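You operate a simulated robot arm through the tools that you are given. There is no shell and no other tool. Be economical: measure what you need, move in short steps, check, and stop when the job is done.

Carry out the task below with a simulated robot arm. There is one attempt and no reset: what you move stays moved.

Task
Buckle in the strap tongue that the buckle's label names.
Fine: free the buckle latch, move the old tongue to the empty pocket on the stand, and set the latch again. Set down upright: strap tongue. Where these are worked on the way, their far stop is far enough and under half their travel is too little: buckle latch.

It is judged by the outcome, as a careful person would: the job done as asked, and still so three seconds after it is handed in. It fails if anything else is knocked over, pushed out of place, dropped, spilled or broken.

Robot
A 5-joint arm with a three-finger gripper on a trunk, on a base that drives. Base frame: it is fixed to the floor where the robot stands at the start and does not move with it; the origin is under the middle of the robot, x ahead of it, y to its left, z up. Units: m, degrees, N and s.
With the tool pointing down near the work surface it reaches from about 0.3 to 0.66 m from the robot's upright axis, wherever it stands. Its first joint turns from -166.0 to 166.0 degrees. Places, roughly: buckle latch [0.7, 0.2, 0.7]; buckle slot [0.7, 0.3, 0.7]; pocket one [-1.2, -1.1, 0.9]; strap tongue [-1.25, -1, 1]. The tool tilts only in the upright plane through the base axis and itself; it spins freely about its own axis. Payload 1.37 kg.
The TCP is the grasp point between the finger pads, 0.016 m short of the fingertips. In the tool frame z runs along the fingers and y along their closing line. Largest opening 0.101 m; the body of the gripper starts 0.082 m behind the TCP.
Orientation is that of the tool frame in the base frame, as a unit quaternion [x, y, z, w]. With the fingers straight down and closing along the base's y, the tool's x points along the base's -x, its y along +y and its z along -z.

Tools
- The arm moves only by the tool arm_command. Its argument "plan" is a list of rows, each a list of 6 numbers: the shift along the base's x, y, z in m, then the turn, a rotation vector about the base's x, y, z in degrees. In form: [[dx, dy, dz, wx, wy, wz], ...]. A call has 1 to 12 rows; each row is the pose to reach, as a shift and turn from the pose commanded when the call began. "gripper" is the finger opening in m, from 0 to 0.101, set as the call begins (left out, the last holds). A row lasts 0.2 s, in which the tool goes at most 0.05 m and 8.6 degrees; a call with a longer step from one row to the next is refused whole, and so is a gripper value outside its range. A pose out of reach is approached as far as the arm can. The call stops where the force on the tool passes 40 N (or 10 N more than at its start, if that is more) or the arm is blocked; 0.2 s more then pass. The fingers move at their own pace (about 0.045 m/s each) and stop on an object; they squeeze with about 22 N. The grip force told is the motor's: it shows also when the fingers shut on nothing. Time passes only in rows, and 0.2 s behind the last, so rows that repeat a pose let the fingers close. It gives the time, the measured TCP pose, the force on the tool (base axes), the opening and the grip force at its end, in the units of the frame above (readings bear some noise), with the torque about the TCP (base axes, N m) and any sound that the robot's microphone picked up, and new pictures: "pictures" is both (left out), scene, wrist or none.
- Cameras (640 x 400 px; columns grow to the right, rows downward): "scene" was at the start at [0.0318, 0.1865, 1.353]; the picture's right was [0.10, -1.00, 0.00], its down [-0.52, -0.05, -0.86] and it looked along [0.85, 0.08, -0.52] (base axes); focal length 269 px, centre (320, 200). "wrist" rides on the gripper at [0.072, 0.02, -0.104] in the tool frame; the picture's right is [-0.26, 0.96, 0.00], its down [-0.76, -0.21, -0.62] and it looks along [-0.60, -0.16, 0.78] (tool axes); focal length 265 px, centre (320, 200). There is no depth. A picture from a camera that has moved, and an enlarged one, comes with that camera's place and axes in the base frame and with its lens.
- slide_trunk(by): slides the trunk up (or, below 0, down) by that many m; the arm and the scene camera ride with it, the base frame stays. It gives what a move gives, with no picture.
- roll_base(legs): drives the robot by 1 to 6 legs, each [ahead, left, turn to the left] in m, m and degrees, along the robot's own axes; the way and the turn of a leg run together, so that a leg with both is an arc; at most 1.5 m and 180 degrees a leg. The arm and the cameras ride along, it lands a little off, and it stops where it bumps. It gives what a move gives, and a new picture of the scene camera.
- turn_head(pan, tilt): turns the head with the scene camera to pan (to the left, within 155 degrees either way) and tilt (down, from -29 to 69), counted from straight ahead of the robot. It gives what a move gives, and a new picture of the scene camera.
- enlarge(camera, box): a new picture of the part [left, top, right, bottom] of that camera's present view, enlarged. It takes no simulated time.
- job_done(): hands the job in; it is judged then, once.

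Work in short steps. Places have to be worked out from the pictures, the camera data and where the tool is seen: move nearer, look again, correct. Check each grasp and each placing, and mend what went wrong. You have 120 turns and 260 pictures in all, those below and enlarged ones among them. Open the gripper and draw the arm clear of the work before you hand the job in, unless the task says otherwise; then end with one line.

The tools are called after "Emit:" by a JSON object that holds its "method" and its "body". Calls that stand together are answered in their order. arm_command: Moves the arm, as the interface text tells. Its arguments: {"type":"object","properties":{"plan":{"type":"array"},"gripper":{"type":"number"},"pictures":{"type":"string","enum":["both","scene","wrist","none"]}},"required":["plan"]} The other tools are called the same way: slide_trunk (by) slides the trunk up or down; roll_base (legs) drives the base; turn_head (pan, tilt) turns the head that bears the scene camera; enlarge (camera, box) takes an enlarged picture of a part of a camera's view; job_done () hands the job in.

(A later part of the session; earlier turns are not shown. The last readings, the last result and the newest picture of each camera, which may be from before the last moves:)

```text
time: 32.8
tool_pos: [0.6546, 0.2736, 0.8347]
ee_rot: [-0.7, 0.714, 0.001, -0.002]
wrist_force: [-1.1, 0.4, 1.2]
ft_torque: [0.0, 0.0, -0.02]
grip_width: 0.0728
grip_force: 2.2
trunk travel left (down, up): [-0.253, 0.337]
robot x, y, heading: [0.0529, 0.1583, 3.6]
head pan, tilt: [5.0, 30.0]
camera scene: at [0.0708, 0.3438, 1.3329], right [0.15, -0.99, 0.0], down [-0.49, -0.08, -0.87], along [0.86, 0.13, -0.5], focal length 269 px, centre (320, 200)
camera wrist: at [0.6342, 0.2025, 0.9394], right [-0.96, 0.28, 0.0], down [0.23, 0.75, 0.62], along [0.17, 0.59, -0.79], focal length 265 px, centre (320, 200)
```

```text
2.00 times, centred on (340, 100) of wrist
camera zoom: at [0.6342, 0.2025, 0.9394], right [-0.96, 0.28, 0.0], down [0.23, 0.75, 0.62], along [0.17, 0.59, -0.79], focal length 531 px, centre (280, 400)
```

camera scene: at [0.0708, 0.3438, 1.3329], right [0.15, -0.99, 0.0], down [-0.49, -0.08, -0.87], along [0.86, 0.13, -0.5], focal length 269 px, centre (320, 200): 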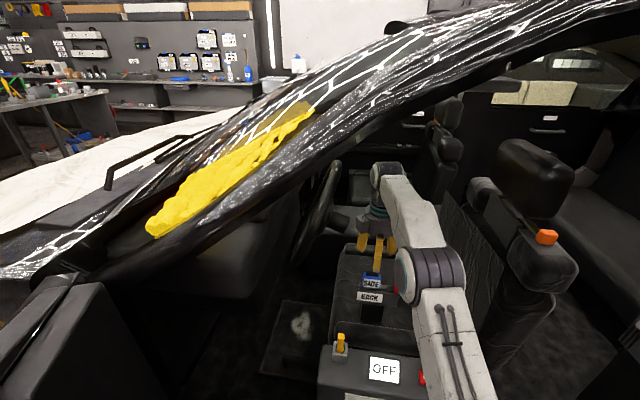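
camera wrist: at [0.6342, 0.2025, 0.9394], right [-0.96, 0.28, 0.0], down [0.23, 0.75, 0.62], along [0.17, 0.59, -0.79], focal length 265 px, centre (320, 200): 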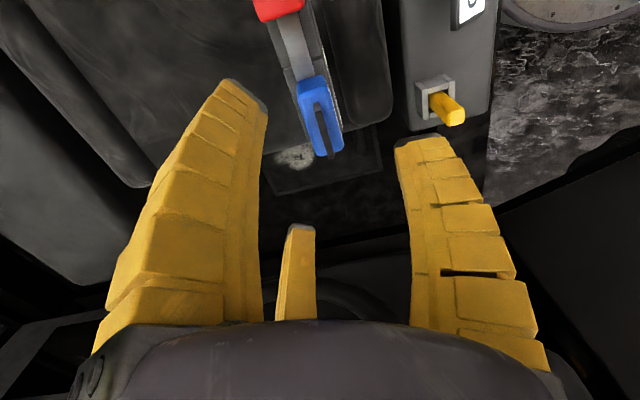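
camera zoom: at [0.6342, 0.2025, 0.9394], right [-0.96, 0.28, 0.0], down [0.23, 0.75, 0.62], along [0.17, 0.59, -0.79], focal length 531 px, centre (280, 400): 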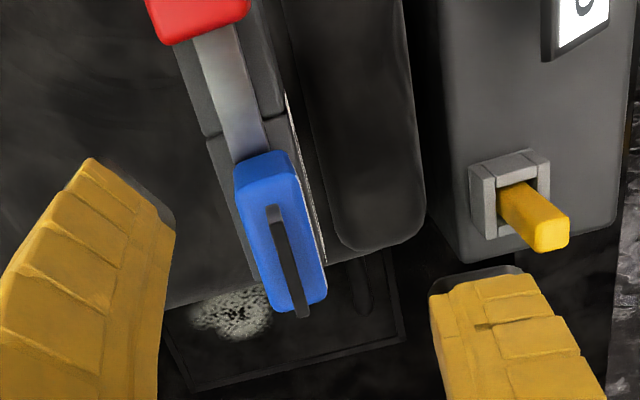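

Tongue head centre ≈ (0.655, 0.274, 0.733), ~2 cm thick. Descend around it with fingers front/back.

Emit:
{"method": "arm_command", "body": {"plan": [[0, 0, -0.03, 0, 0, 0], [0.0, 0, -0.06, 0, 0, 0], [0.0, 0.0, -0.08, 0, 0, 0], [0.0, 0.0, -0.092, 0, 0, 0], [0.0, 0.0, -0.092, 0, 0, 0]], "gripper": 0.06}}

Emit:
{"method": "enlarge", "body": {"camera": "scene", "box": [340, 235, 420, 315]}}

```text
time: 34.0
tool_pos: [0.655, 0.2708, 0.7423]
ee_rot: [-0.7, 0.714, 0.001, -0.003]
wrist_force: [0.1, -0.1, -0.2]
ft_torque: [0.03, 0.03, -0.01]
grip_width: 0.0634
grip_force: 2.3
trunk travel left (down, up): [-0.253, 0.337]
robot x, y, heading: [0.0534, 0.1547, 3.7]
head pan, tilt: [5.0, 30.0]
camera scene: at [0.0709, 0.3438, 1.3329], right [0.15, -0.99, 0.0], down [-0.49, -0.08, -0.87], along [0.86, 0.13, -0.5], focal length 269 px, centre (320, 200)
camera wrist: at [0.6353, 0.2001, 0.8475], right [-0.96, 0.28, 0.0], down [0.23, 0.75, 0.62], along [0.17, 0.59, -0.79], focal length 265 px, centre (320, 200)
```

scene: 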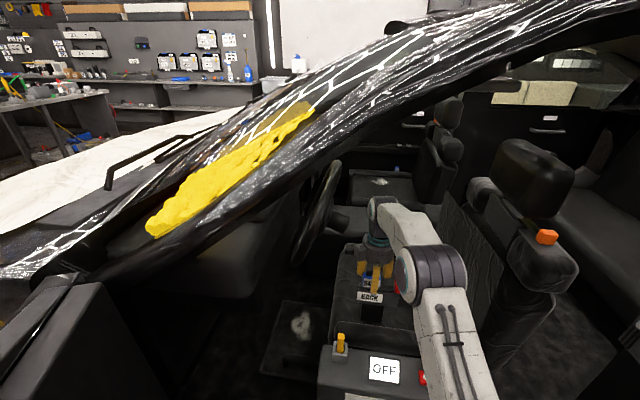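
wrist: 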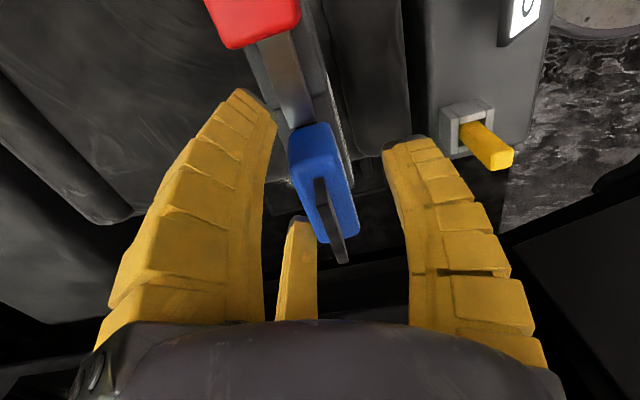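

```text
5.00 times, centred on (380, 275) of scene
camera zoom: at [0.0709, 0.3438, 1.3329], right [0.15, -0.99, 0.0], down [-0.49, -0.08, -0.87], along [0.86, 0.13, -0.5], focal length 1344 px, centre (20, -175)
```

zoom: 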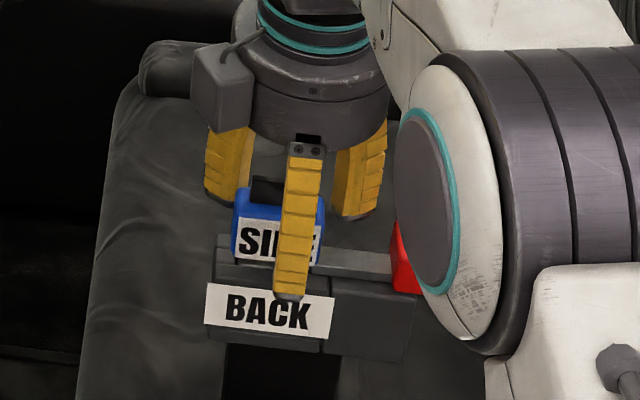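

Finger is ~6 mm right of the tongue's middle; shift +y and close.

Emit:
{"method": "arm_command", "body": {"plan": [[0, 0.006, 0, 0, 0, 0], [0, 0.006, 0, 0, 0, 0], [0, 0.006, 0, 0, 0, 0], [0, 0.006, 0, 0, 0, 0], [0, 0.006, 0, 0, 0, 0]], "gripper": 0.0}}

```text
time: 34.8
tool_pos: [0.6663, 0.2861, 0.7475]
ee_rot: [-0.702, 0.712, -0.011, 0.017]
wrist_force: [22.2, 24.9, -1.5]
ft_torque: [-0.11, -0.31, -0.34]
grip_width: 0.0324
grip_force: 22.4
trunk travel left (down, up): [-0.253, 0.337]
robot x, y, heading: [0.0527, 0.1606, 3.9]
head pan, tilt: [5.0, 30.0]
stopped in row 3: the force on the tool passed its limit at 45 N (the readings are from after the stop); the commanded pose is now the measured one
camera scene: at [0.0741, 0.3464, 1.3323], right [0.15, -0.99, 0.0], down [-0.5, -0.08, -0.86], along [0.85, 0.13, -0.5], focal length 269 px, centre (320, 200)
camera wrist: at [0.6431, 0.2137, 0.8507], right [-0.96, 0.28, -0.04], down [0.19, 0.75, 0.63], along [0.2, 0.6, -0.77], focal length 265 px, centre (320, 200)
```

scene: 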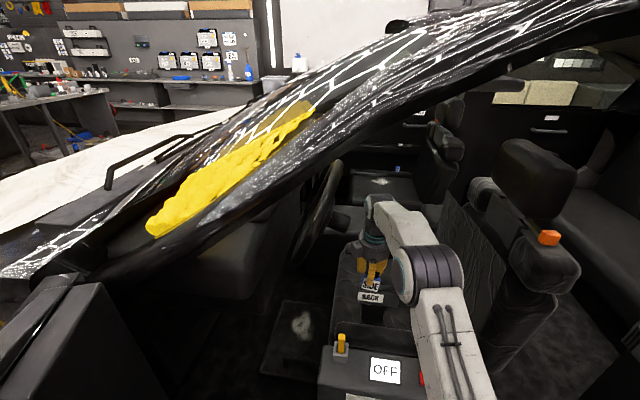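
wrist: 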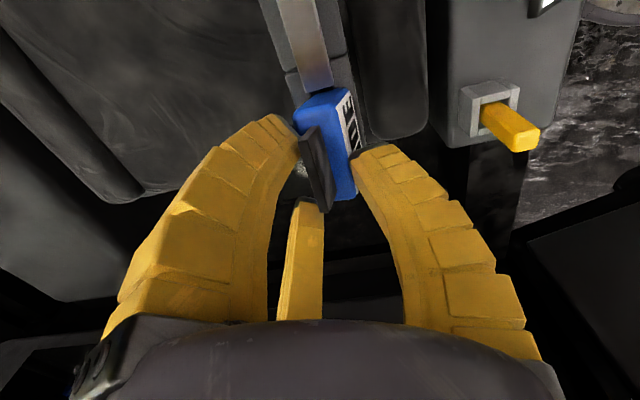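

The closing pushed things off; zoom to see what happened.

Emit:
{"method": "enlarge", "body": {"camera": "scene", "box": [340, 235, 420, 315]}}

Emit:
{"method": "enlarge", "body": {"camera": "wrist", "box": [240, 60, 420, 260]}}

```text
5.00 times, centred on (380, 275) of scene
camera zoom: at [0.0741, 0.3464, 1.3323], right [0.15, -0.99, 0.0], down [-0.5, -0.08, -0.86], along [0.85, 0.13, -0.5], focal length 1344 px, centre (20, -175)
```

zoom: 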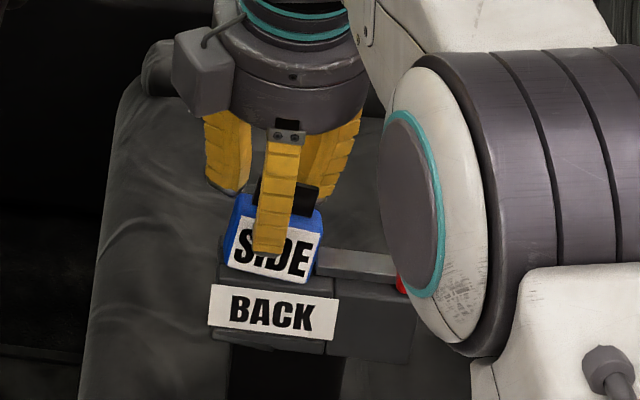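

```text
2.00 times, centred on (330, 160) of wrist
camera zoom: at [0.6431, 0.2137, 0.8507], right [-0.96, 0.28, -0.04], down [0.19, 0.75, 0.63], along [0.2, 0.6, -0.77], focal length 531 px, centre (300, 280)
```

zoom: 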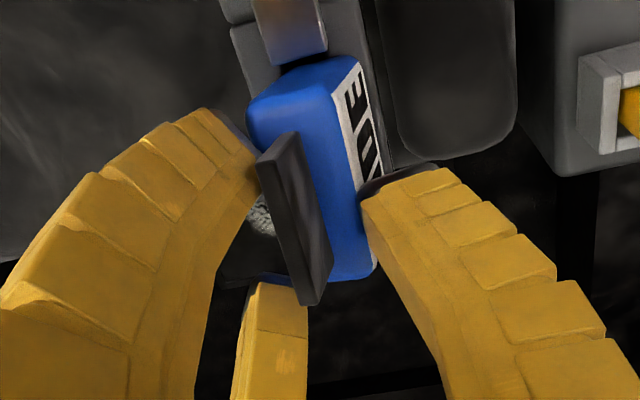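

The tongue head got twisted in the grip. Re-open to let it settle and re-look.

Emit:
{"method": "arm_command", "body": {"plan": [[0, 0, 0, 0, 0, 0], [0, 0, 0, 0, 0, 0], [0, 0, 0, 0, 0, 0]], "gripper": 0.07}}

Emit:
{"method": "enlarge", "body": {"camera": "scene", "box": [340, 235, 420, 315]}}

```text
time: 35.6
tool_pos: [0.6635, 0.2806, 0.7469]
ee_rot: [-0.699, 0.715, -0.007, 0.01]
wrist_force: [0.3, -0.1, 0.1]
ft_torque: [-0.01, -0.01, 0.01]
grip_width: 0.0728
grip_force: 1.8
trunk travel left (down, up): [-0.253, 0.337]
robot x, y, heading: [0.0514, 0.1581, 3.8]
head pan, tilt: [5.0, 30.0]
camera scene: at [0.0714, 0.3435, 1.3329], right [0.15, -0.99, 0.0], down [-0.49, -0.08, -0.87], along [0.86, 0.13, -0.5], focal length 269 px, centre (320, 200)
camera wrist: at [0.6391, 0.2077, 0.8509], right [-0.96, 0.28, -0.02], down [0.21, 0.75, 0.63], along [0.2, 0.6, -0.78], focal length 265 px, centre (320, 200)
```

scene: 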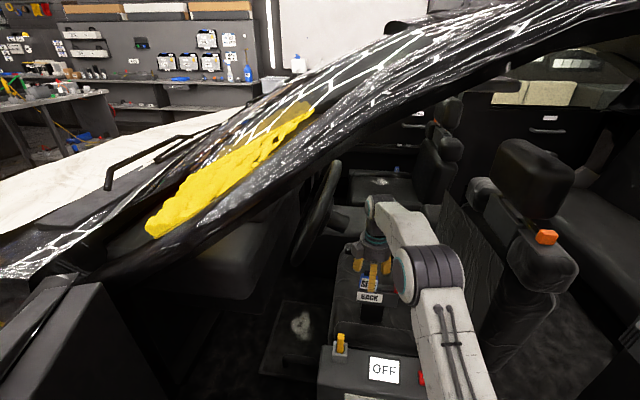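
wrist: 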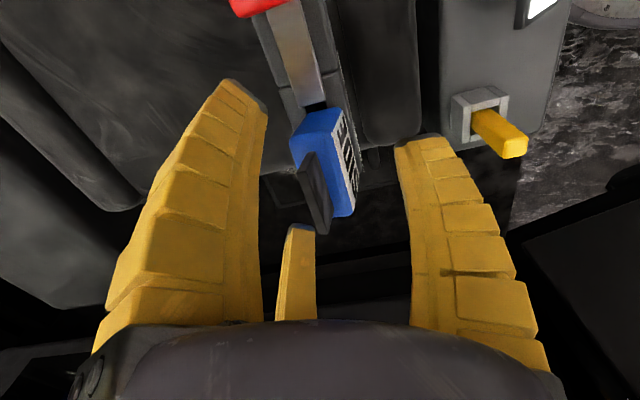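

```text
5.00 times, centred on (380, 275) of scene
camera zoom: at [0.0714, 0.3435, 1.3329], right [0.15, -0.99, 0.0], down [-0.49, -0.08, -0.87], along [0.86, 0.13, -0.5], focal length 1344 px, centre (20, -175)
```

zoom: 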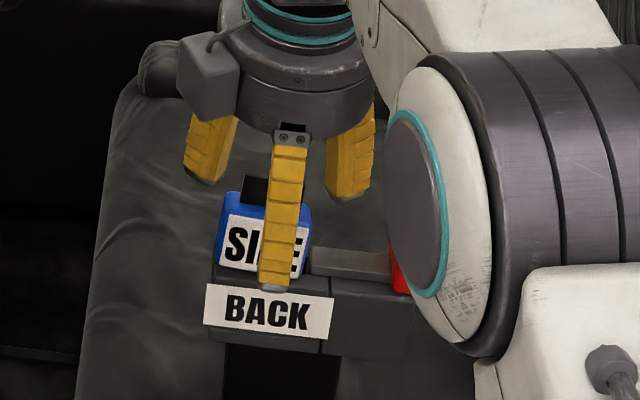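

Tongue still in its slot: triangulated label centre (0.650, 0.284, 0.725), so head is lower and centre x≈0.66. Realign (orientation too), lower slightly, and close partway to 0.045.

Emit:
{"method": "arm_command", "body": {"plan": [[-0.001, 0.0035, -0.006, -0.2, 1.4, 1.3], [-0.001, 0.0035, -0.014, -0.2, 1.4, 1.3], [-0.001, 0.0035, -0.014, -0.2, 1.4, 1.3]], "gripper": 0.045}}

Emit:
{"method": "enlarge", "body": {"camera": "scene", "box": [340, 235, 420, 315]}}

Emit:
{"method": "enlarge", "body": {"camera": "wrist", "box": [240, 60, 420, 260]}}

```text
time: 36.4
tool_pos: [0.6626, 0.2841, 0.7323]
ee_rot: [0.708, -0.706, 0.001, -0.001]
wrist_force: [11.1, 1.1, -4.7]
ft_torque: [-0.02, -0.56, -0.43]
grip_width: 0.0533
grip_force: 5.8
trunk travel left (down, up): [-0.253, 0.337]
robot x, y, heading: [0.0511, 0.1576, 3.5]
head pan, tilt: [5.0, 30.0]
camera scene: at [0.0729, 0.3439, 1.3327], right [0.15, -0.99, 0.0], down [-0.5, -0.08, -0.87], along [0.86, 0.13, -0.5], focal length 269 px, centre (320, 200)
camera wrist: at [0.6432, 0.2122, 0.836], right [-0.96, 0.26, 0.0], down [0.2, 0.76, 0.62], along [0.16, 0.6, -0.78], focal length 265 px, centre (320, 200)
```

scene: 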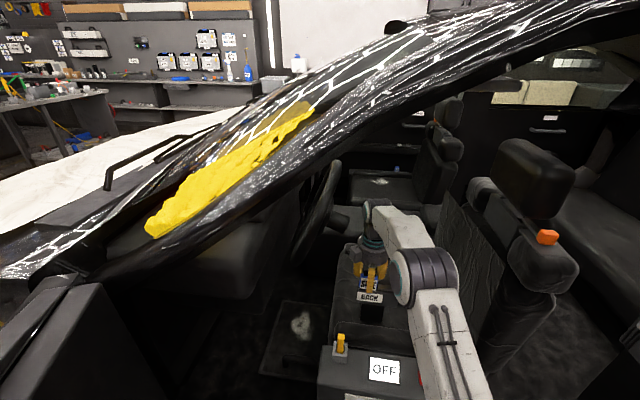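
wrist: 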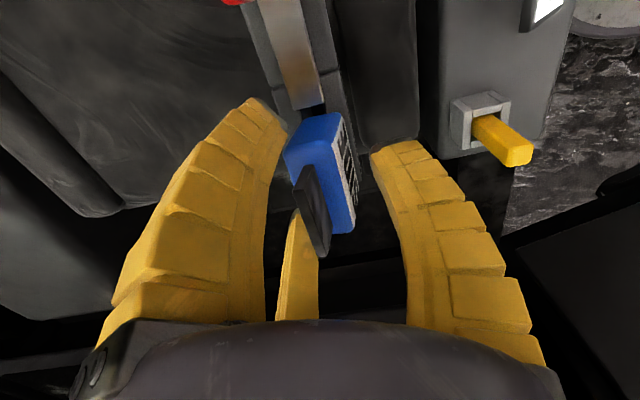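

```text
5.00 times, centred on (380, 275) of scene
camera zoom: at [0.0729, 0.3439, 1.3327], right [0.15, -0.99, 0.0], down [-0.5, -0.08, -0.87], along [0.86, 0.13, -0.5], focal length 1344 px, centre (20, -175)
```

zoom: 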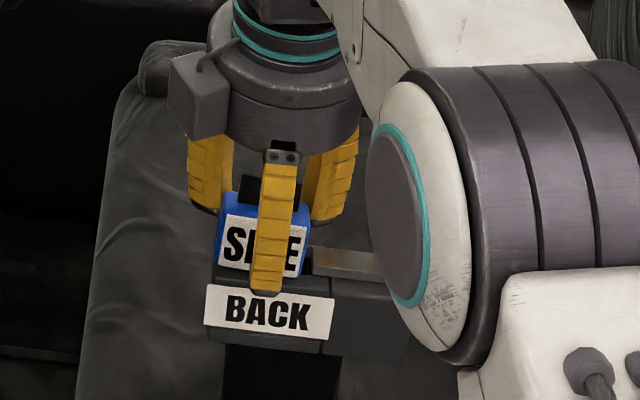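

```text
2.00 times, centred on (330, 160) of wrist
camera zoom: at [0.6432, 0.2122, 0.836], right [-0.96, 0.26, 0.0], down [0.2, 0.76, 0.62], along [0.16, 0.6, -0.78], focal length 531 px, centre (300, 280)
```

zoom: 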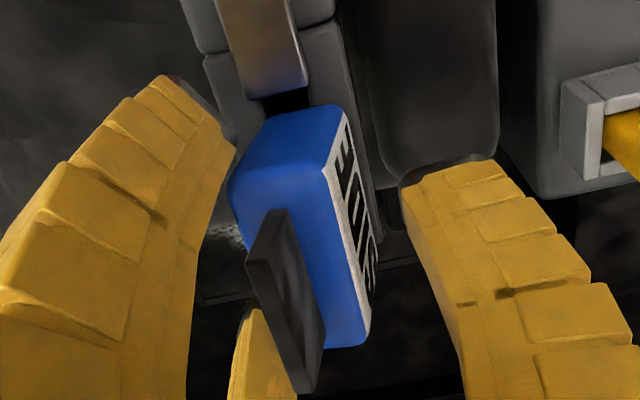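

The tongue leans back slightly; rear pad is pushing it upright. Continue closing in a small step.

Emit:
{"method": "arm_command", "body": {"plan": [[0.002, 0, 0, 0, 0, 0], [0.002, 0, 0, 0, 0, 0]], "gripper": 0.03}}

Emit:
{"method": "enlarge", "body": {"camera": "wrist", "box": [240, 60, 420, 260]}}

```text
time: 37.0
tool_pos: [0.6645, 0.2878, 0.7323]
ee_rot: [0.709, -0.705, 0.002, -0.001]
wrist_force: [12.7, 18.9, -5.7]
ft_torque: [-0.22, 0.23, 0.06]
grip_width: 0.0568
grip_force: 18.7
trunk travel left (down, up): [-0.253, 0.337]
robot x, y, heading: [0.0492, 0.1557, 3.6]
head pan, tilt: [5.0, 30.0]
camera scene: at [0.073, 0.3459, 1.3325], right [0.15, -0.99, 0.0], down [-0.5, -0.08, -0.87], along [0.86, 0.13, -0.5], focal length 269 px, centre (320, 200)
camera wrist: at [0.6457, 0.2154, 0.8362], right [-0.97, 0.26, 0.0], down [0.2, 0.76, 0.62], along [0.16, 0.6, -0.78], focal length 265 px, centre (320, 200)
```

scene: 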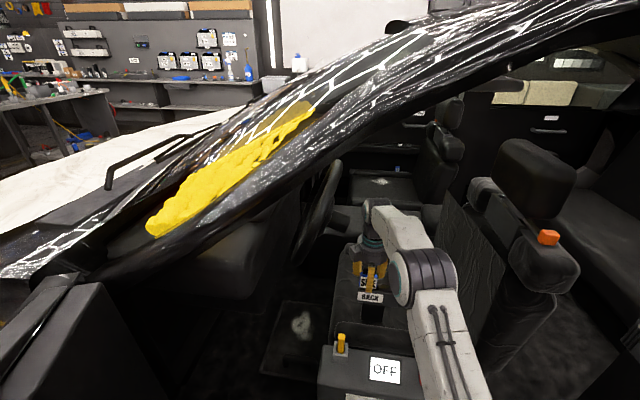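
wrist: 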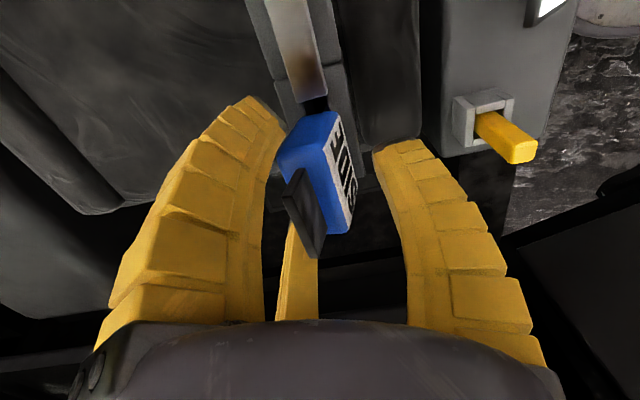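

```text
2.00 times, centred on (330, 160) of wrist
camera zoom: at [0.6457, 0.2154, 0.8362], right [-0.97, 0.26, 0.0], down [0.2, 0.76, 0.62], along [0.16, 0.6, -0.78], focal length 531 px, centre (300, 280)
```

zoom: 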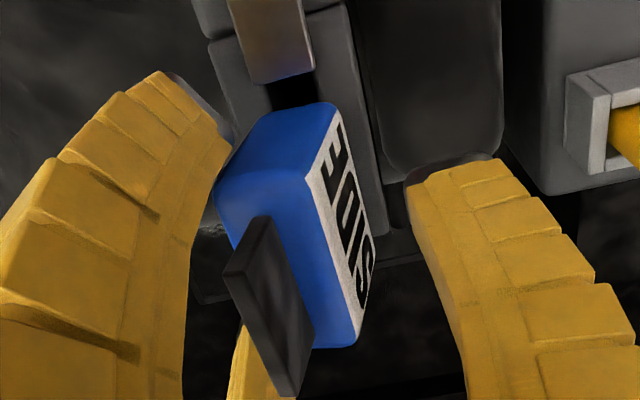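

Probably the fingertips, being below the buckle's top edge, are clamping the buckle body (width 0.057, centre x≈0.665). Open, rise to z≈0.746 and centre at x=0.665.

Emit:
{"method": "arm_command", "body": {"plan": [[0, -0.002, 0, 0, 0, 0], [0, -0.002, 0, 0, 0, 0], [0, -0.005, 0.015, 0, 0, 0], [0, -0.005, 0.015, 0, 0, 0]], "gripper": 0.075}}

Emit:
{"method": "enlarge", "body": {"camera": "scene", "box": [340, 235, 420, 315]}}

Emit:
{"method": "enlarge", "body": {"camera": "wrist", "box": [240, 60, 420, 260]}}

```text
time: 38.0
tool_pos: [0.6635, 0.2781, 0.7474]
ee_rot: [0.708, -0.706, 0.001, 0.0]
wrist_force: [0.1, 0.0, 0.2]
ft_torque: [0.0, 0.01, 0.0]
grip_width: 0.0776
grip_force: 1.9
trunk travel left (down, up): [-0.253, 0.337]
robot x, y, heading: [0.0526, 0.1526, 4.0]
head pan, tilt: [5.0, 30.0]
camera scene: at [0.0714, 0.3436, 1.3329], right [0.15, -0.99, 0.0], down [-0.49, -0.08, -0.87], along [0.86, 0.13, -0.5], focal length 269 px, centre (320, 200)
camera wrist: at [0.6437, 0.2066, 0.8516], right [-0.96, 0.26, 0.0], down [0.21, 0.76, 0.62], along [0.16, 0.6, -0.78], focal length 265 px, centre (320, 200)
```

scene: 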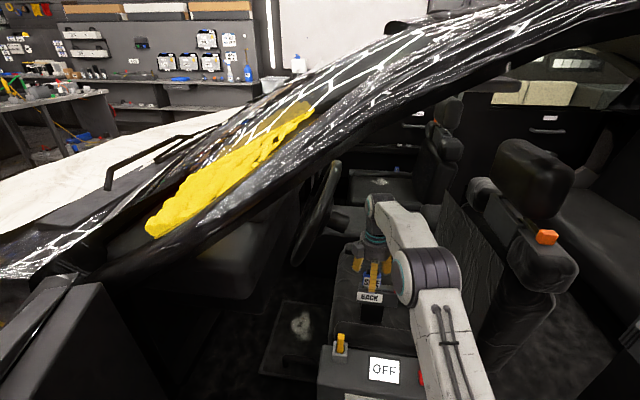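
wrist: 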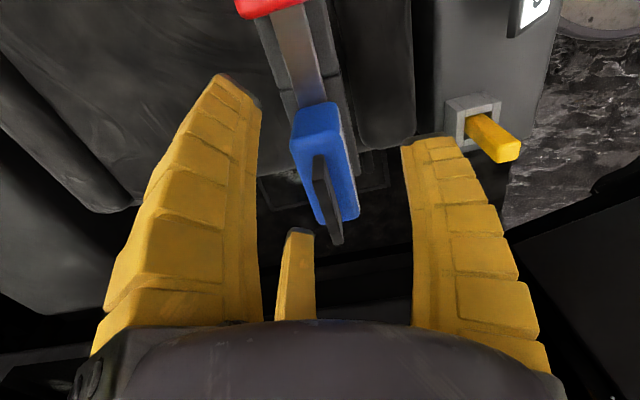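

```text
5.00 times, centred on (380, 275) of scene
camera zoom: at [0.0714, 0.3436, 1.3329], right [0.15, -0.99, 0.0], down [-0.49, -0.08, -0.87], along [0.86, 0.13, -0.5], focal length 1344 px, centre (20, -175)
```

zoom: 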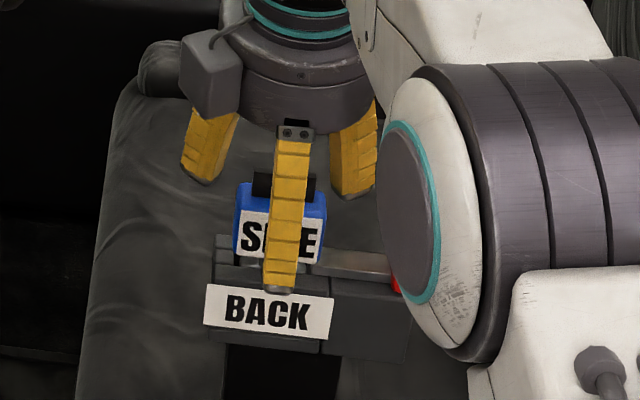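

```text
2.00 times, centred on (330, 160) of wrist
camera zoom: at [0.6437, 0.2066, 0.8516], right [-0.96, 0.26, 0.0], down [0.21, 0.76, 0.62], along [0.16, 0.6, -0.78], focal length 531 px, centre (300, 280)
```

zoom: 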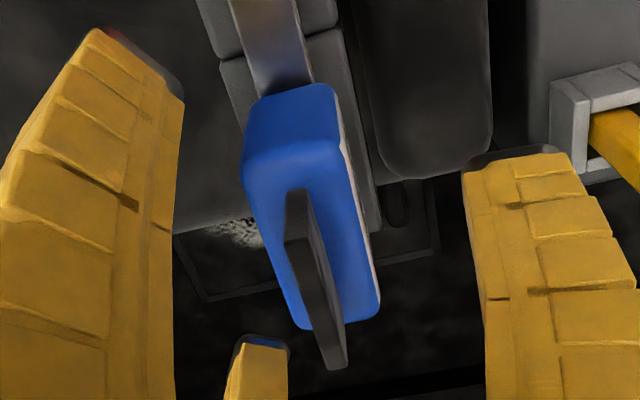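

The tongue returned upright. I'll retry the front/back grip at z≈0.743, x=0.660, closing incrementally and watching.

Emit:
{"method": "arm_command", "body": {"plan": [[-0.004, -0.002, -0.004, 0, 0, 0], [-0.004, -0.002, -0.004, 0, 0, 0], [-0.004, -0.002, -0.004, 0, 0, 0]], "gripper": 0.045, "pictures": "wrist"}}

```text
time: 38.8
tool_pos: [0.659, 0.2766, 0.744]
ee_rot: [0.708, -0.706, 0.001, 0.0]
wrist_force: [-0.2, 0.6, 0.2]
ft_torque: [0.01, -0.01, 0.0]
grip_width: 0.0495
grip_force: 3.5
trunk travel left (down, up): [-0.253, 0.337]
robot x, y, heading: [0.0503, 0.1538, 3.9]
head pan, tilt: [5.0, 30.0]
camera wrist: at [0.6401, 0.2048, 0.8478], right [-0.96, 0.26, 0.0], down [0.2, 0.76, 0.62], along [0.16, 0.6, -0.78], focal length 265 px, centre (320, 200)
```

wrist: 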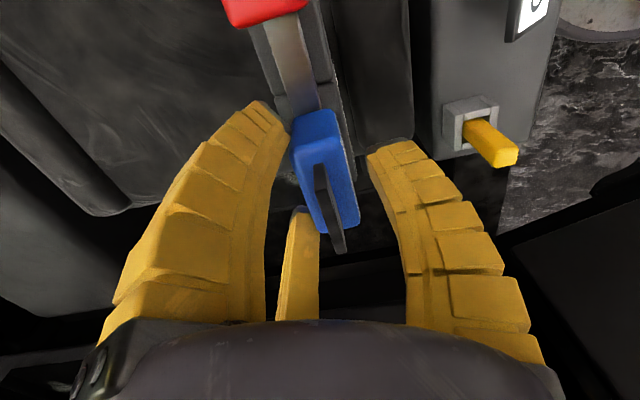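

No contact yet. Close to 0.035.

Emit:
{"method": "arm_command", "body": {"plan": [[0, 0, 0, 0, 0, 0], [0, 0, 0, 0, 0, 0]], "gripper": 0.035, "pictures": "wrist"}}

Emit:
{"method": "enlarge", "body": {"camera": "scene", "box": [340, 235, 420, 315]}}

```text
time: 39.4
tool_pos: [0.66, 0.2781, 0.7438]
ee_rot: [0.708, -0.707, 0.001, -0.001]
wrist_force: [4.8, 0.8, 0.1]
ft_torque: [0.01, -0.03, -0.03]
grip_width: 0.0411
grip_force: 4.8
trunk travel left (down, up): [-0.253, 0.337]
robot x, y, heading: [0.0517, 0.1572, 3.9]
head pan, tilt: [5.0, 30.0]
camera wrist: at [0.6405, 0.2049, 0.8477], right [-0.96, 0.26, 0.0], down [0.2, 0.76, 0.62], along [0.17, 0.6, -0.78], focal length 265 px, centre (320, 200)
```

wrist: 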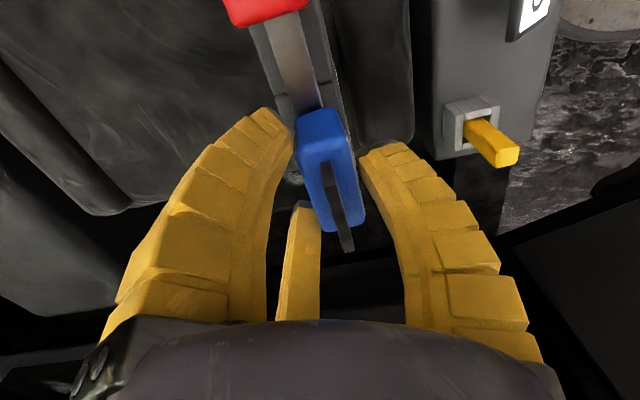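

```text
5.00 times, centred on (380, 275) of scene
camera zoom: at [0.0719, 0.3437, 1.3329], right [0.15, -0.99, 0.0], down [-0.49, -0.08, -0.87], along [0.86, 0.13, -0.5], focal length 1344 px, centre (20, -175)
```

zoom: 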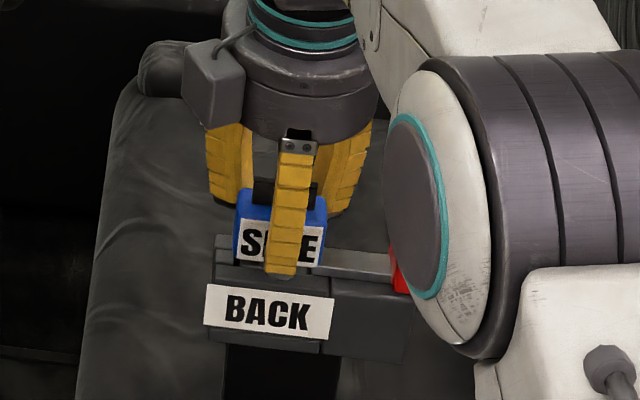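

Rear pad touches first (Fx +4.8), so centre x is ≈0.664. Shift +x 5 mm and close on.

Emit:
{"method": "arm_command", "body": {"plan": [[0.005, 0, 0, 0, 0, 0], [0.005, 0, 0, 0, 0, 0]], "gripper": 0.028, "pictures": "wrist"}}

```text
time: 40.0
tool_pos: [0.6642, 0.2761, 0.7452]
ee_rot: [0.708, -0.707, 0.0, -0.001]
wrist_force: [-2.1, 0.7, 2.7]
ft_torque: [0.03, 0.13, -0.01]
grip_width: 0.033
grip_force: 21.4
trunk travel left (down, up): [-0.253, 0.337]
robot x, y, heading: [0.0524, 0.1566, 3.9]
head pan, tilt: [5.0, 30.0]
camera wrist: at [0.6455, 0.2047, 0.8483], right [-0.96, 0.26, 0.0], down [0.21, 0.76, 0.62], along [0.16, 0.6, -0.78], focal length 265 px, centre (320, 200)
```

wrist: 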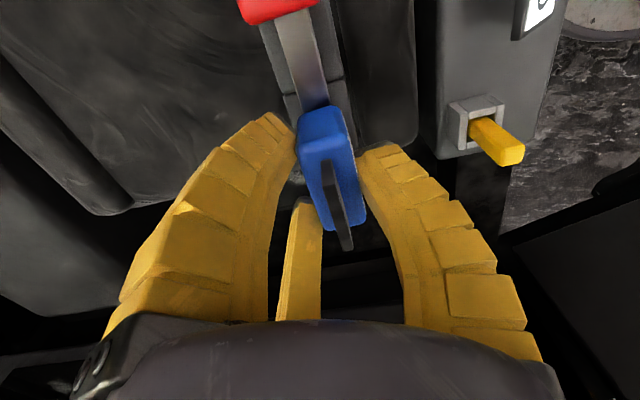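

Solid, upright grip (0.033). Lift slowly.

Emit:
{"method": "arm_command", "body": {"plan": [[0, 0, 0.01, 0, 0, 0], [0, 0, 0.02, 0, 0, 0], [0, 0, 0.03, 0, 0, 0], [0, 0, 0.04, 0, 0, 0], [0, 0, 0.05, 0, 0, 0]], "gripper": 0.0}}

Emit:
{"method": "enlarge", "body": {"camera": "scene", "box": [340, 215, 420, 315]}}

```text
time: 41.2
tool_pos: [0.666, 0.2765, 0.7952]
ee_rot: [0.708, -0.706, 0.0, 0.0]
wrist_force: [0.5, 0.0, -0.8]
ft_torque: [0.01, 0.03, 0.01]
grip_width: 0.0315
grip_force: 22.1
trunk travel left (down, up): [-0.253, 0.337]
robot x, y, heading: [0.0505, 0.1572, 3.3]
head pan, tilt: [5.0, 30.0]
camera scene: at [0.0716, 0.3437, 1.3329], right [0.15, -0.99, 0.0], down [-0.49, -0.08, -0.87], along [0.86, 0.13, -0.5], focal length 269 px, centre (320, 200)
camera wrist: at [0.6465, 0.2047, 0.8986], right [-0.96, 0.26, 0.0], down [0.2, 0.76, 0.62], along [0.17, 0.6, -0.78], focal length 265 px, centre (320, 200)
```

scene: 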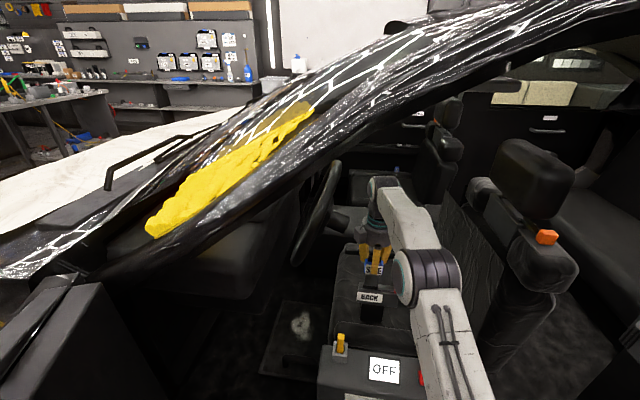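
wrist: 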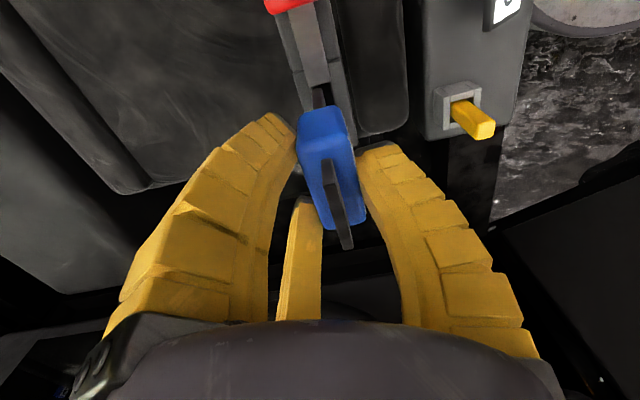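

```text
4.00 times, centred on (380, 265) of scene
camera zoom: at [0.0716, 0.3437, 1.3329], right [0.15, -0.99, 0.0], down [-0.49, -0.08, -0.87], along [0.86, 0.13, -0.5], focal length 1075 px, centre (80, -60)
```

zoom: 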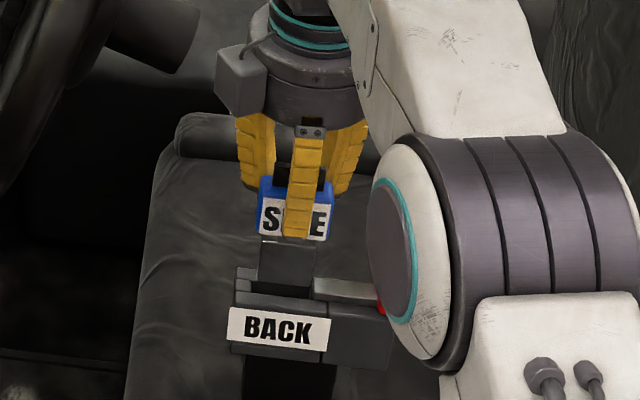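

Plate still partly in slot; lift 0.04 more with the trunk.

Emit:
{"method": "slide_trunk", "body": {"by": 0.04}}

Emit:
{"method": "enlarge", "body": {"camera": "scene", "box": [340, 215, 420, 315]}}

```text
time: 42.0
tool_pos: [0.6656, 0.2769, 0.833]
ee_rot: [0.708, -0.706, 0.001, -0.001]
wrist_force: [-0.8, 0.3, 0.1]
ft_torque: [-0.01, 0.03, -0.06]
grip_width: 0.0314
grip_force: 22.3
trunk travel left (down, up): [-0.293, 0.297]
robot x, y, heading: [0.0526, 0.1561, 3.8]
head pan, tilt: [5.0, 30.0]
```

```text
4.00 times, centred on (380, 265) of scene
camera zoom: at [0.0717, 0.3437, 1.3729], right [0.15, -0.99, 0.0], down [-0.49, -0.08, -0.87], along [0.86, 0.13, -0.5], focal length 1075 px, centre (80, -60)
```

zoom: 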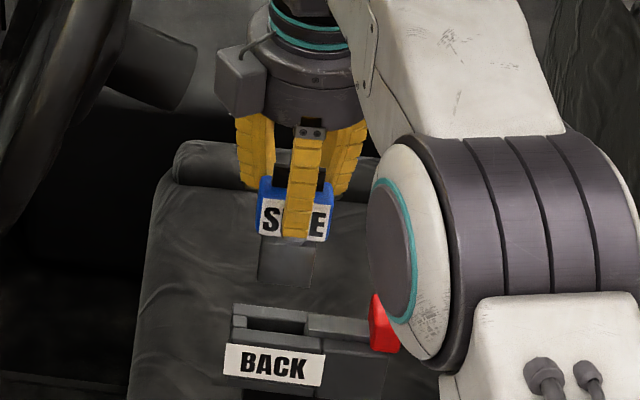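

Tongue is free. Drive straight back with the arm extended to take it out of the car.

Emit:
{"method": "roll_base", "body": {"legs": [[-0.3, 0, 0]]}}

```text
time: 44.1
tool_pos: [0.365, 0.2595, 0.834]
ee_rot: [0.709, -0.705, 0.0, -0.001]
wrist_force: [0.3, -0.5, -1.1]
ft_torque: [0.05, 0.0, 0.02]
grip_width: 0.031
grip_force: 22.1
trunk travel left (down, up): [-0.293, 0.297]
robot x, y, heading: [-0.2511, 0.135, 4.2]
head pan, tilt: [5.0, 30.0]
camera scene: at [-0.2295, 0.3236, 1.3729], right [0.16, -0.99, 0.0], down [-0.49, -0.08, -0.87], along [0.86, 0.13, -0.5], focal length 269 px, centre (320, 200)
```

scene: 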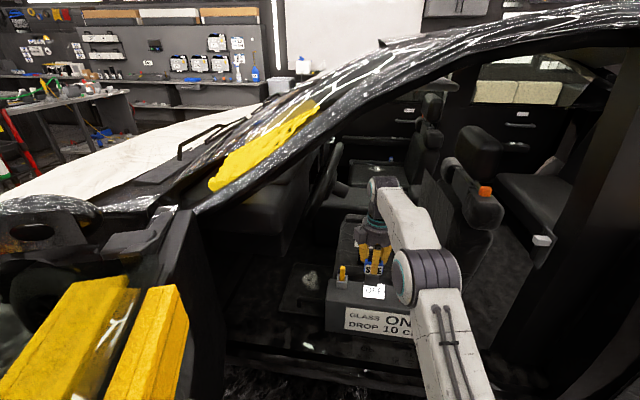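

Still clear; another 0.3 back, then look toward the stand.

Emit:
{"method": "roll_base", "body": {"legs": [[-0.3, 0, 0]]}}

Emit:
{"method": "turn_head", "body": {"pan": -120, "tilt": 20}}

```text
time: 46.1
tool_pos: [0.0863, 0.2224, 0.8291]
ee_rot: [-0.707, 0.707, 0.008, 0.002]
wrist_force: [0.4, 0.0, -1.8]
ft_torque: [-0.04, 0.0, -0.01]
grip_width: 0.0306
grip_force: 21.5
trunk travel left (down, up): [-0.293, 0.297]
robot x, y, heading: [-0.5358, 0.1121, 3.5]
head pan, tilt: [5.0, 30.0]
stopped in leg 1: the robot was blocked; the commanded pose is now the measured one
camera scene: at [-0.5009, 0.2769, 1.3753], right [0.09, -1.0, -0.01], down [-0.51, -0.03, -0.86], along [0.86, 0.09, -0.51], focal length 269 px, centre (320, 200)
```

scene: 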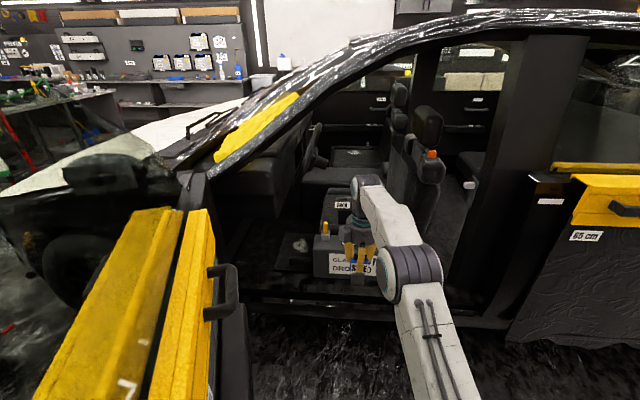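

```text
time: 48.2
tool_pos: [0.077, 0.2279, 0.8365]
ee_rot: [0.709, -0.706, -0.003, -0.004]
wrist_force: [0.5, 0.9, -0.5]
ft_torque: [-0.02, 0.02, -0.02]
grip_width: 0.0306
grip_force: 22.1
trunk travel left (down, up): [-0.293, 0.297]
robot x, y, heading: [-0.5332, 0.1119, 4.0]
head pan, tilt: [-120.0, 20.0]
camera scene: at [-0.6441, 0.1895, 1.3895], right [-0.92, 0.39, 0.0], down [0.14, 0.33, -0.94], along [-0.36, -0.86, -0.35], focal length 269 px, centre (320, 200)
```

scene: 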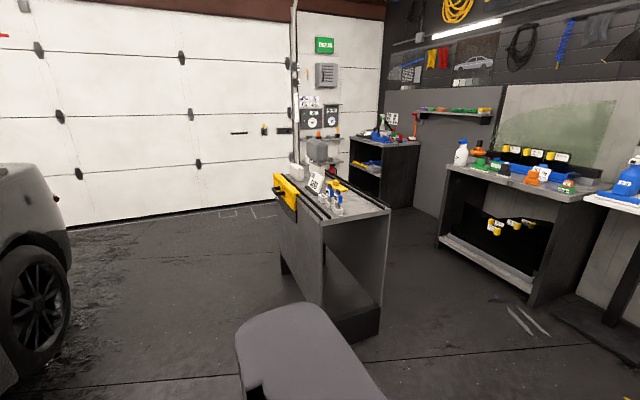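

Something blocked the base at the back. Look lower to see what.

Emit:
{"method": "turn_head", "body": {"pan": -140, "tilt": 55}}

Emit:
{"method": "turn_head", "body": {"pan": 150, "tilt": 45}}

```text
time: 49.2
tool_pos: [0.0759, 0.2203, 0.8367]
ee_rot: [0.708, -0.706, -0.005, -0.007]
wrist_force: [0.3, -0.6, -0.8]
ft_torque: [-0.04, 0.03, -0.01]
grip_width: 0.0303
grip_force: 22.0
trunk travel left (down, up): [-0.293, 0.297]
robot x, y, heading: [-0.5347, 0.1111, 3.7]
head pan, tilt: [-140.0, 55.0]
camera scene: at [-0.6559, 0.2104, 1.3386], right [-0.76, 0.65, 0.01], down [0.53, 0.63, -0.57], along [-0.37, -0.43, -0.82], focal length 269 px, centre (320, 200)
```

scene: 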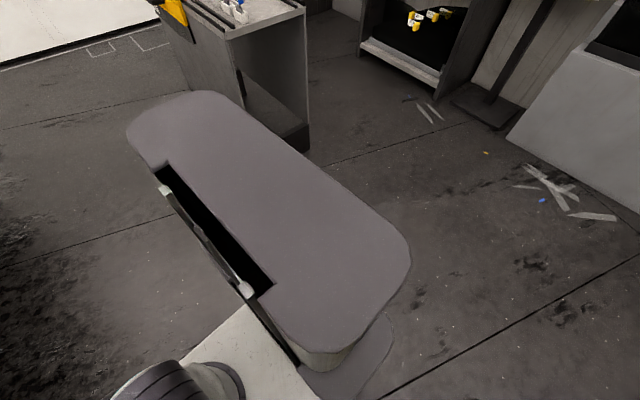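

```text
time: 53.2
tool_pos: [0.0833, 0.2227, 0.8308]
ee_rot: [0.708, -0.706, -0.009, -0.003]
wrist_force: [0.0, 0.1, -1.0]
ft_torque: [0.03, 0.02, 0.01]
grip_width: 0.0301
grip_force: 21.9
trunk travel left (down, up): [-0.293, 0.297]
robot x, y, heading: [-0.5385, 0.1109, 3.6]
head pan, tilt: [150.0, 45.0]
camera scene: at [-0.519, 0.2955, 1.3534], right [0.37, -0.93, -0.02], down [-0.66, -0.25, -0.7], along [0.65, 0.27, -0.71], focal length 269 px, centre (320, 200)
```

scene: 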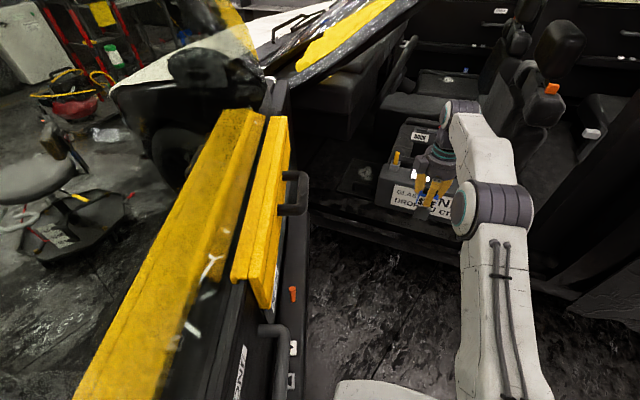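

The head stopped midway (view is at ~23°). Check by commanding the head again to the left-rear.

Emit:
{"method": "turn_head", "body": {"pan": 90, "tilt": 50}}

```text
time: 54.5
tool_pos: [0.0839, 0.2214, 0.8313]
ee_rot: [0.708, -0.706, -0.01, -0.004]
wrist_force: [-0.6, -0.2, -0.1]
ft_torque: [-0.02, 0.0, 0.02]
grip_width: 0.0301
grip_force: 22.1
trunk travel left (down, up): [-0.293, 0.297]
robot x, y, heading: [-0.5397, 0.1147, 3.8]
head pan, tilt: [90.0, 50.0]
camera scene: at [-0.5226, 0.2945, 1.3492], right [0.37, -0.93, -0.02], down [-0.7, -0.27, -0.66], along [0.61, 0.26, -0.75], focal length 269 px, centre (320, 200)
```

scene: 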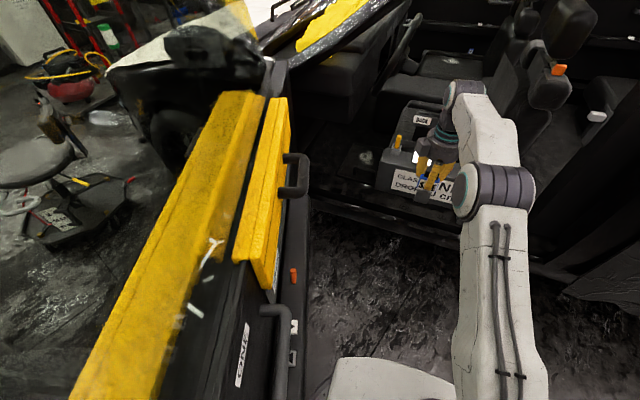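

The head is against the open door's glass on the left. Turn it back away and shift the base right.

Emit:
{"method": "turn_head", "body": {"pan": -60, "tilt": 30}}

Emit:
{"method": "roll_base", "body": {"legs": [[0.0, -0.15, 0]]}}

```text
time: 56.8
tool_pos: [0.0779, 0.2344, 0.8352]
ee_rot: [0.708, -0.706, 0.001, 0.0]
wrist_force: [0.1, 0.5, -0.6]
ft_torque: [-0.02, -0.01, -0.05]
grip_width: 0.0302
grip_force: 22.0
trunk travel left (down, up): [-0.293, 0.297]
robot x, y, heading: [-0.5404, 0.1133, 3.9]
head pan, tilt: [-60.0, 30.0]
camera scene: at [-0.5555, 0.2121, 1.3727], right [-0.83, -0.56, 0.0], down [-0.28, 0.42, -0.87], along [0.48, -0.72, -0.5], focal length 269 px, centre (320, 200)
```

scene: 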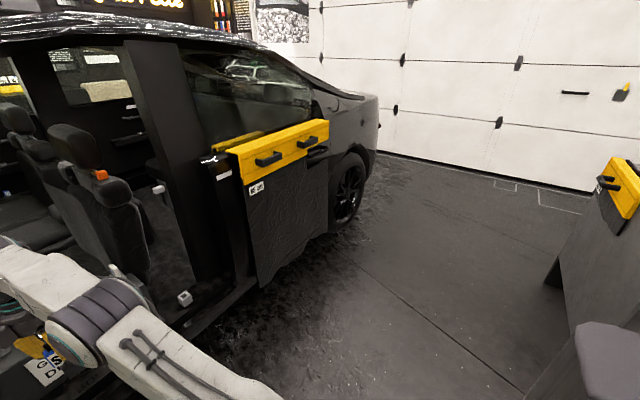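

```text
time: 58.2
tool_pos: [0.0877, 0.0872, 0.8347]
ee_rot: [0.708, -0.706, 0.001, -0.001]
wrist_force: [0.7, 0.0, -1.1]
ft_torque: [0.02, 0.01, -0.01]
grip_width: 0.03
grip_force: 22.2
trunk travel left (down, up): [-0.293, 0.297]
robot x, y, heading: [-0.5266, -0.0324, 3.6]
head pan, tilt: [-60.0, 30.0]
camera scene: at [-0.546, 0.0655, 1.3729], right [-0.83, -0.56, 0.0], down [-0.28, 0.42, -0.87], along [0.48, -0.72, -0.5], focal length 269 px, centre (320, 200)
```

scene: 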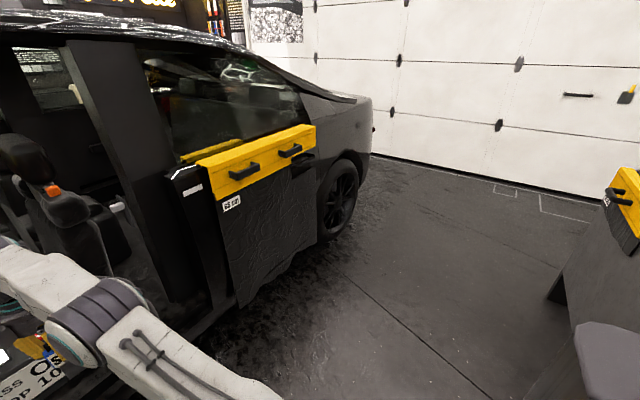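

Look at the stand from here and zoom to triangulate pockets.

Emit:
{"method": "turn_head", "body": {"pan": -125, "tilt": 25}}

Emit:
{"method": "enlarge", "body": {"camera": "scene", "box": [250, 130, 410, 230]}}

```text
time: 59.5
tool_pos: [0.0879, 0.0873, 0.8341]
ee_rot: [0.708, -0.706, 0.0, 0.0]
wrist_force: [0.5, -0.1, -1.5]
ft_torque: [-0.04, 0.06, 0.02]
grip_width: 0.0297
grip_force: 22.1
trunk travel left (down, up): [-0.293, 0.297]
robot x, y, heading: [-0.5274, -0.033, 3.8]
head pan, tilt: [-125.0, 25.0]
camera scene: at [-0.644, 0.062, 1.3809], right [-0.86, 0.52, 0.0], down [0.22, 0.36, -0.91], along [-0.47, -0.78, -0.42], focal length 269 px, centre (320, 200)
```

scene: 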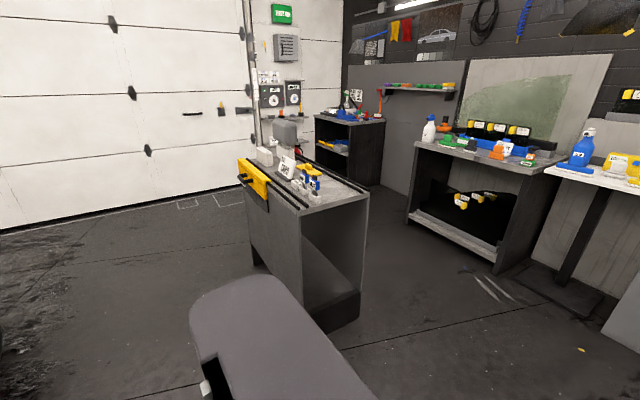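

```text
4.00 times, centred on (330, 180) of scene
camera zoom: at [-0.644, 0.062, 1.3809], right [-0.86, 0.52, 0.0], down [0.22, 0.36, -0.91], along [-0.47, -0.78, -0.42], focal length 1075 px, centre (280, 280)
```

zoom: 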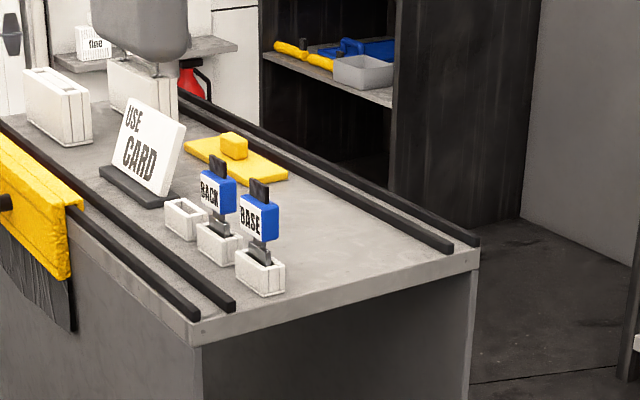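

Triangulated: pockets at x≈−1.183, y = −1.061 (empty), −0.967 (BACK), −0.872 (BASE), tops z≈0.90; labels face +x. I retract the arm (now outside the car) before turning.

Emit:
{"method": "arm_command", "body": {"plan": [[-0.04, 0, 0.01, 0, 0, 0], [-0.08, 0, 0.02, 0, 0, 0], [-0.12, -0.01, 0.03, 0, 0, 0], [-0.16, -0.02, 0.04, 0, 0, 0], [-0.2, -0.03, 0.05, 0, 0, 0], [-0.24, -0.04, 0.06, 0, 0, 0]], "pictures": "wrist"}}

Emit:
{"method": "roll_base", "body": {"legs": [[0, -0.25, 0]]}}

```text
time: 60.9
tool_pos: [-0.1541, 0.0462, 0.8936]
ee_rot: [0.707, -0.707, 0.002, -0.001]
wrist_force: [0.3, -0.3, -1.4]
ft_torque: [-0.01, 0.02, 0.0]
grip_width: 0.0301
grip_force: 22.0
trunk travel left (down, up): [-0.293, 0.297]
robot x, y, heading: [-0.527, -0.0344, 3.4]
head pan, tilt: [-125.0, 25.0]
camera wrist: at [-0.1734, -0.0266, 0.9976], right [-0.96, 0.26, 0.0], down [0.2, 0.76, 0.62], along [0.17, 0.6, -0.78], focal length 265 px, centre (320, 200)
```

wrist: 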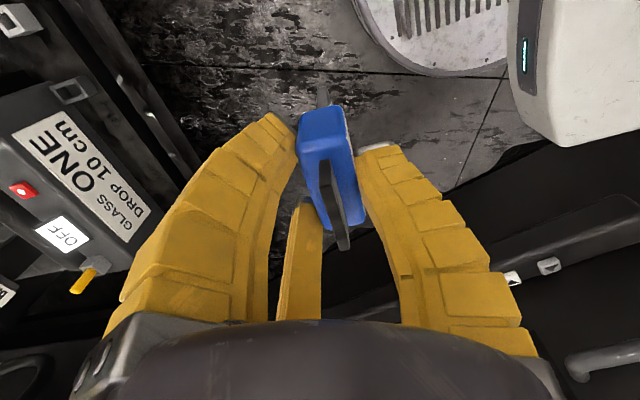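

```text
time: 62.8
tool_pos: [-0.1366, -0.2081, 0.8939]
ee_rot: [-0.706, 0.708, -0.001, 0.001]
wrist_force: [-0.4, 0.4, -0.8]
ft_torque: [0.01, -0.03, -0.01]
grip_width: 0.0296
grip_force: 22.4
trunk travel left (down, up): [-0.293, 0.297]
robot x, y, heading: [-0.5144, -0.2812, 3.5]
head pan, tilt: [-125.0, 25.0]
camera scene: at [-0.6279, -0.1889, 1.3809], right [-0.85, 0.52, 0.0], down [0.22, 0.36, -0.91], along [-0.47, -0.77, -0.42], focal length 269 px, centre (320, 200)
```

scene: 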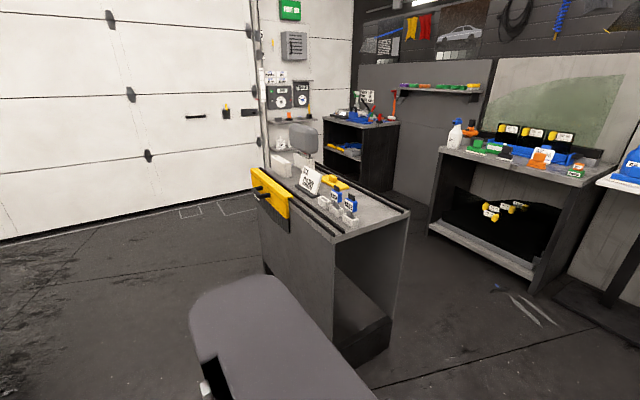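

Turn right to face −x (heading 180), head forward-down.

Emit:
{"method": "turn_head", "body": {"pan": 0, "tilt": 35}}

Emit:
{"method": "roll_base", "body": {"legs": [[0, 0, -92], [0, 0, -91.5]]}}

```text
time: 64.8
tool_pos: [-0.1371, -0.2083, 0.8934]
ee_rot: [-0.706, 0.708, 0.0, 0.0]
wrist_force: [-0.6, -0.4, -1.1]
ft_torque: [-0.02, -0.01, 0.04]
grip_width: 0.0298
grip_force: 22.0
trunk travel left (down, up): [-0.293, 0.297]
robot x, y, heading: [-0.5131, -0.2888, 3.4]
head pan, tilt: [0.0, 35.0]
camera scene: at [-0.4918, -0.105, 1.3651], right [0.06, -1.0, 0.0], down [-0.57, -0.03, -0.82], along [0.82, 0.05, -0.57], focal length 269 px, centre (320, 200)
```

scene: 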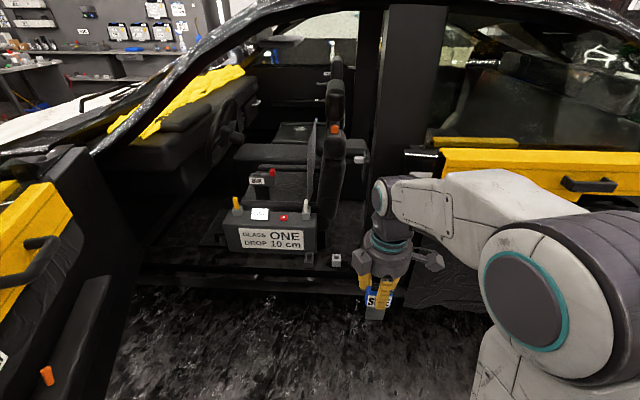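

```text
time: 73.1
tool_pos: [-0.8903, -0.3252, 0.8929]
ee_rot: [0.741, 0.672, -0.001, 0.0]
wrist_force: [0.1, -0.4, 0.5]
ft_torque: [0.01, -0.01, 0.01]
grip_width: 0.0294
grip_force: 21.6
trunk travel left (down, up): [-0.293, 0.297]
robot x, y, heading: [-0.5117, -0.2859, 178.1]
head pan, tilt: [0.0, 35.0]
camera scene: at [-0.5433, -0.4562, 1.3651], right [0.03, 1.0, 0.0], down [0.57, -0.02, -0.82], along [-0.82, 0.03, -0.57], focal length 269 px, centre (320, 200)
```

scene: 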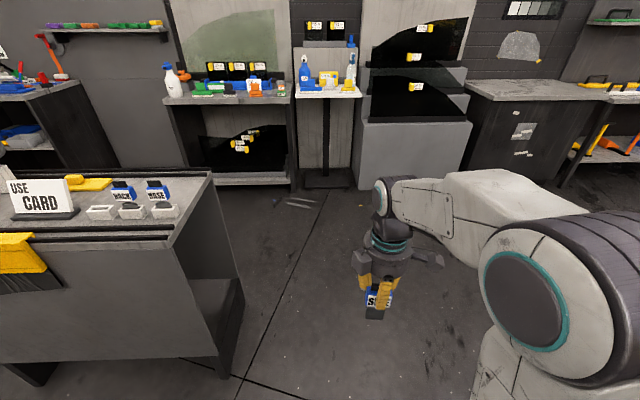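

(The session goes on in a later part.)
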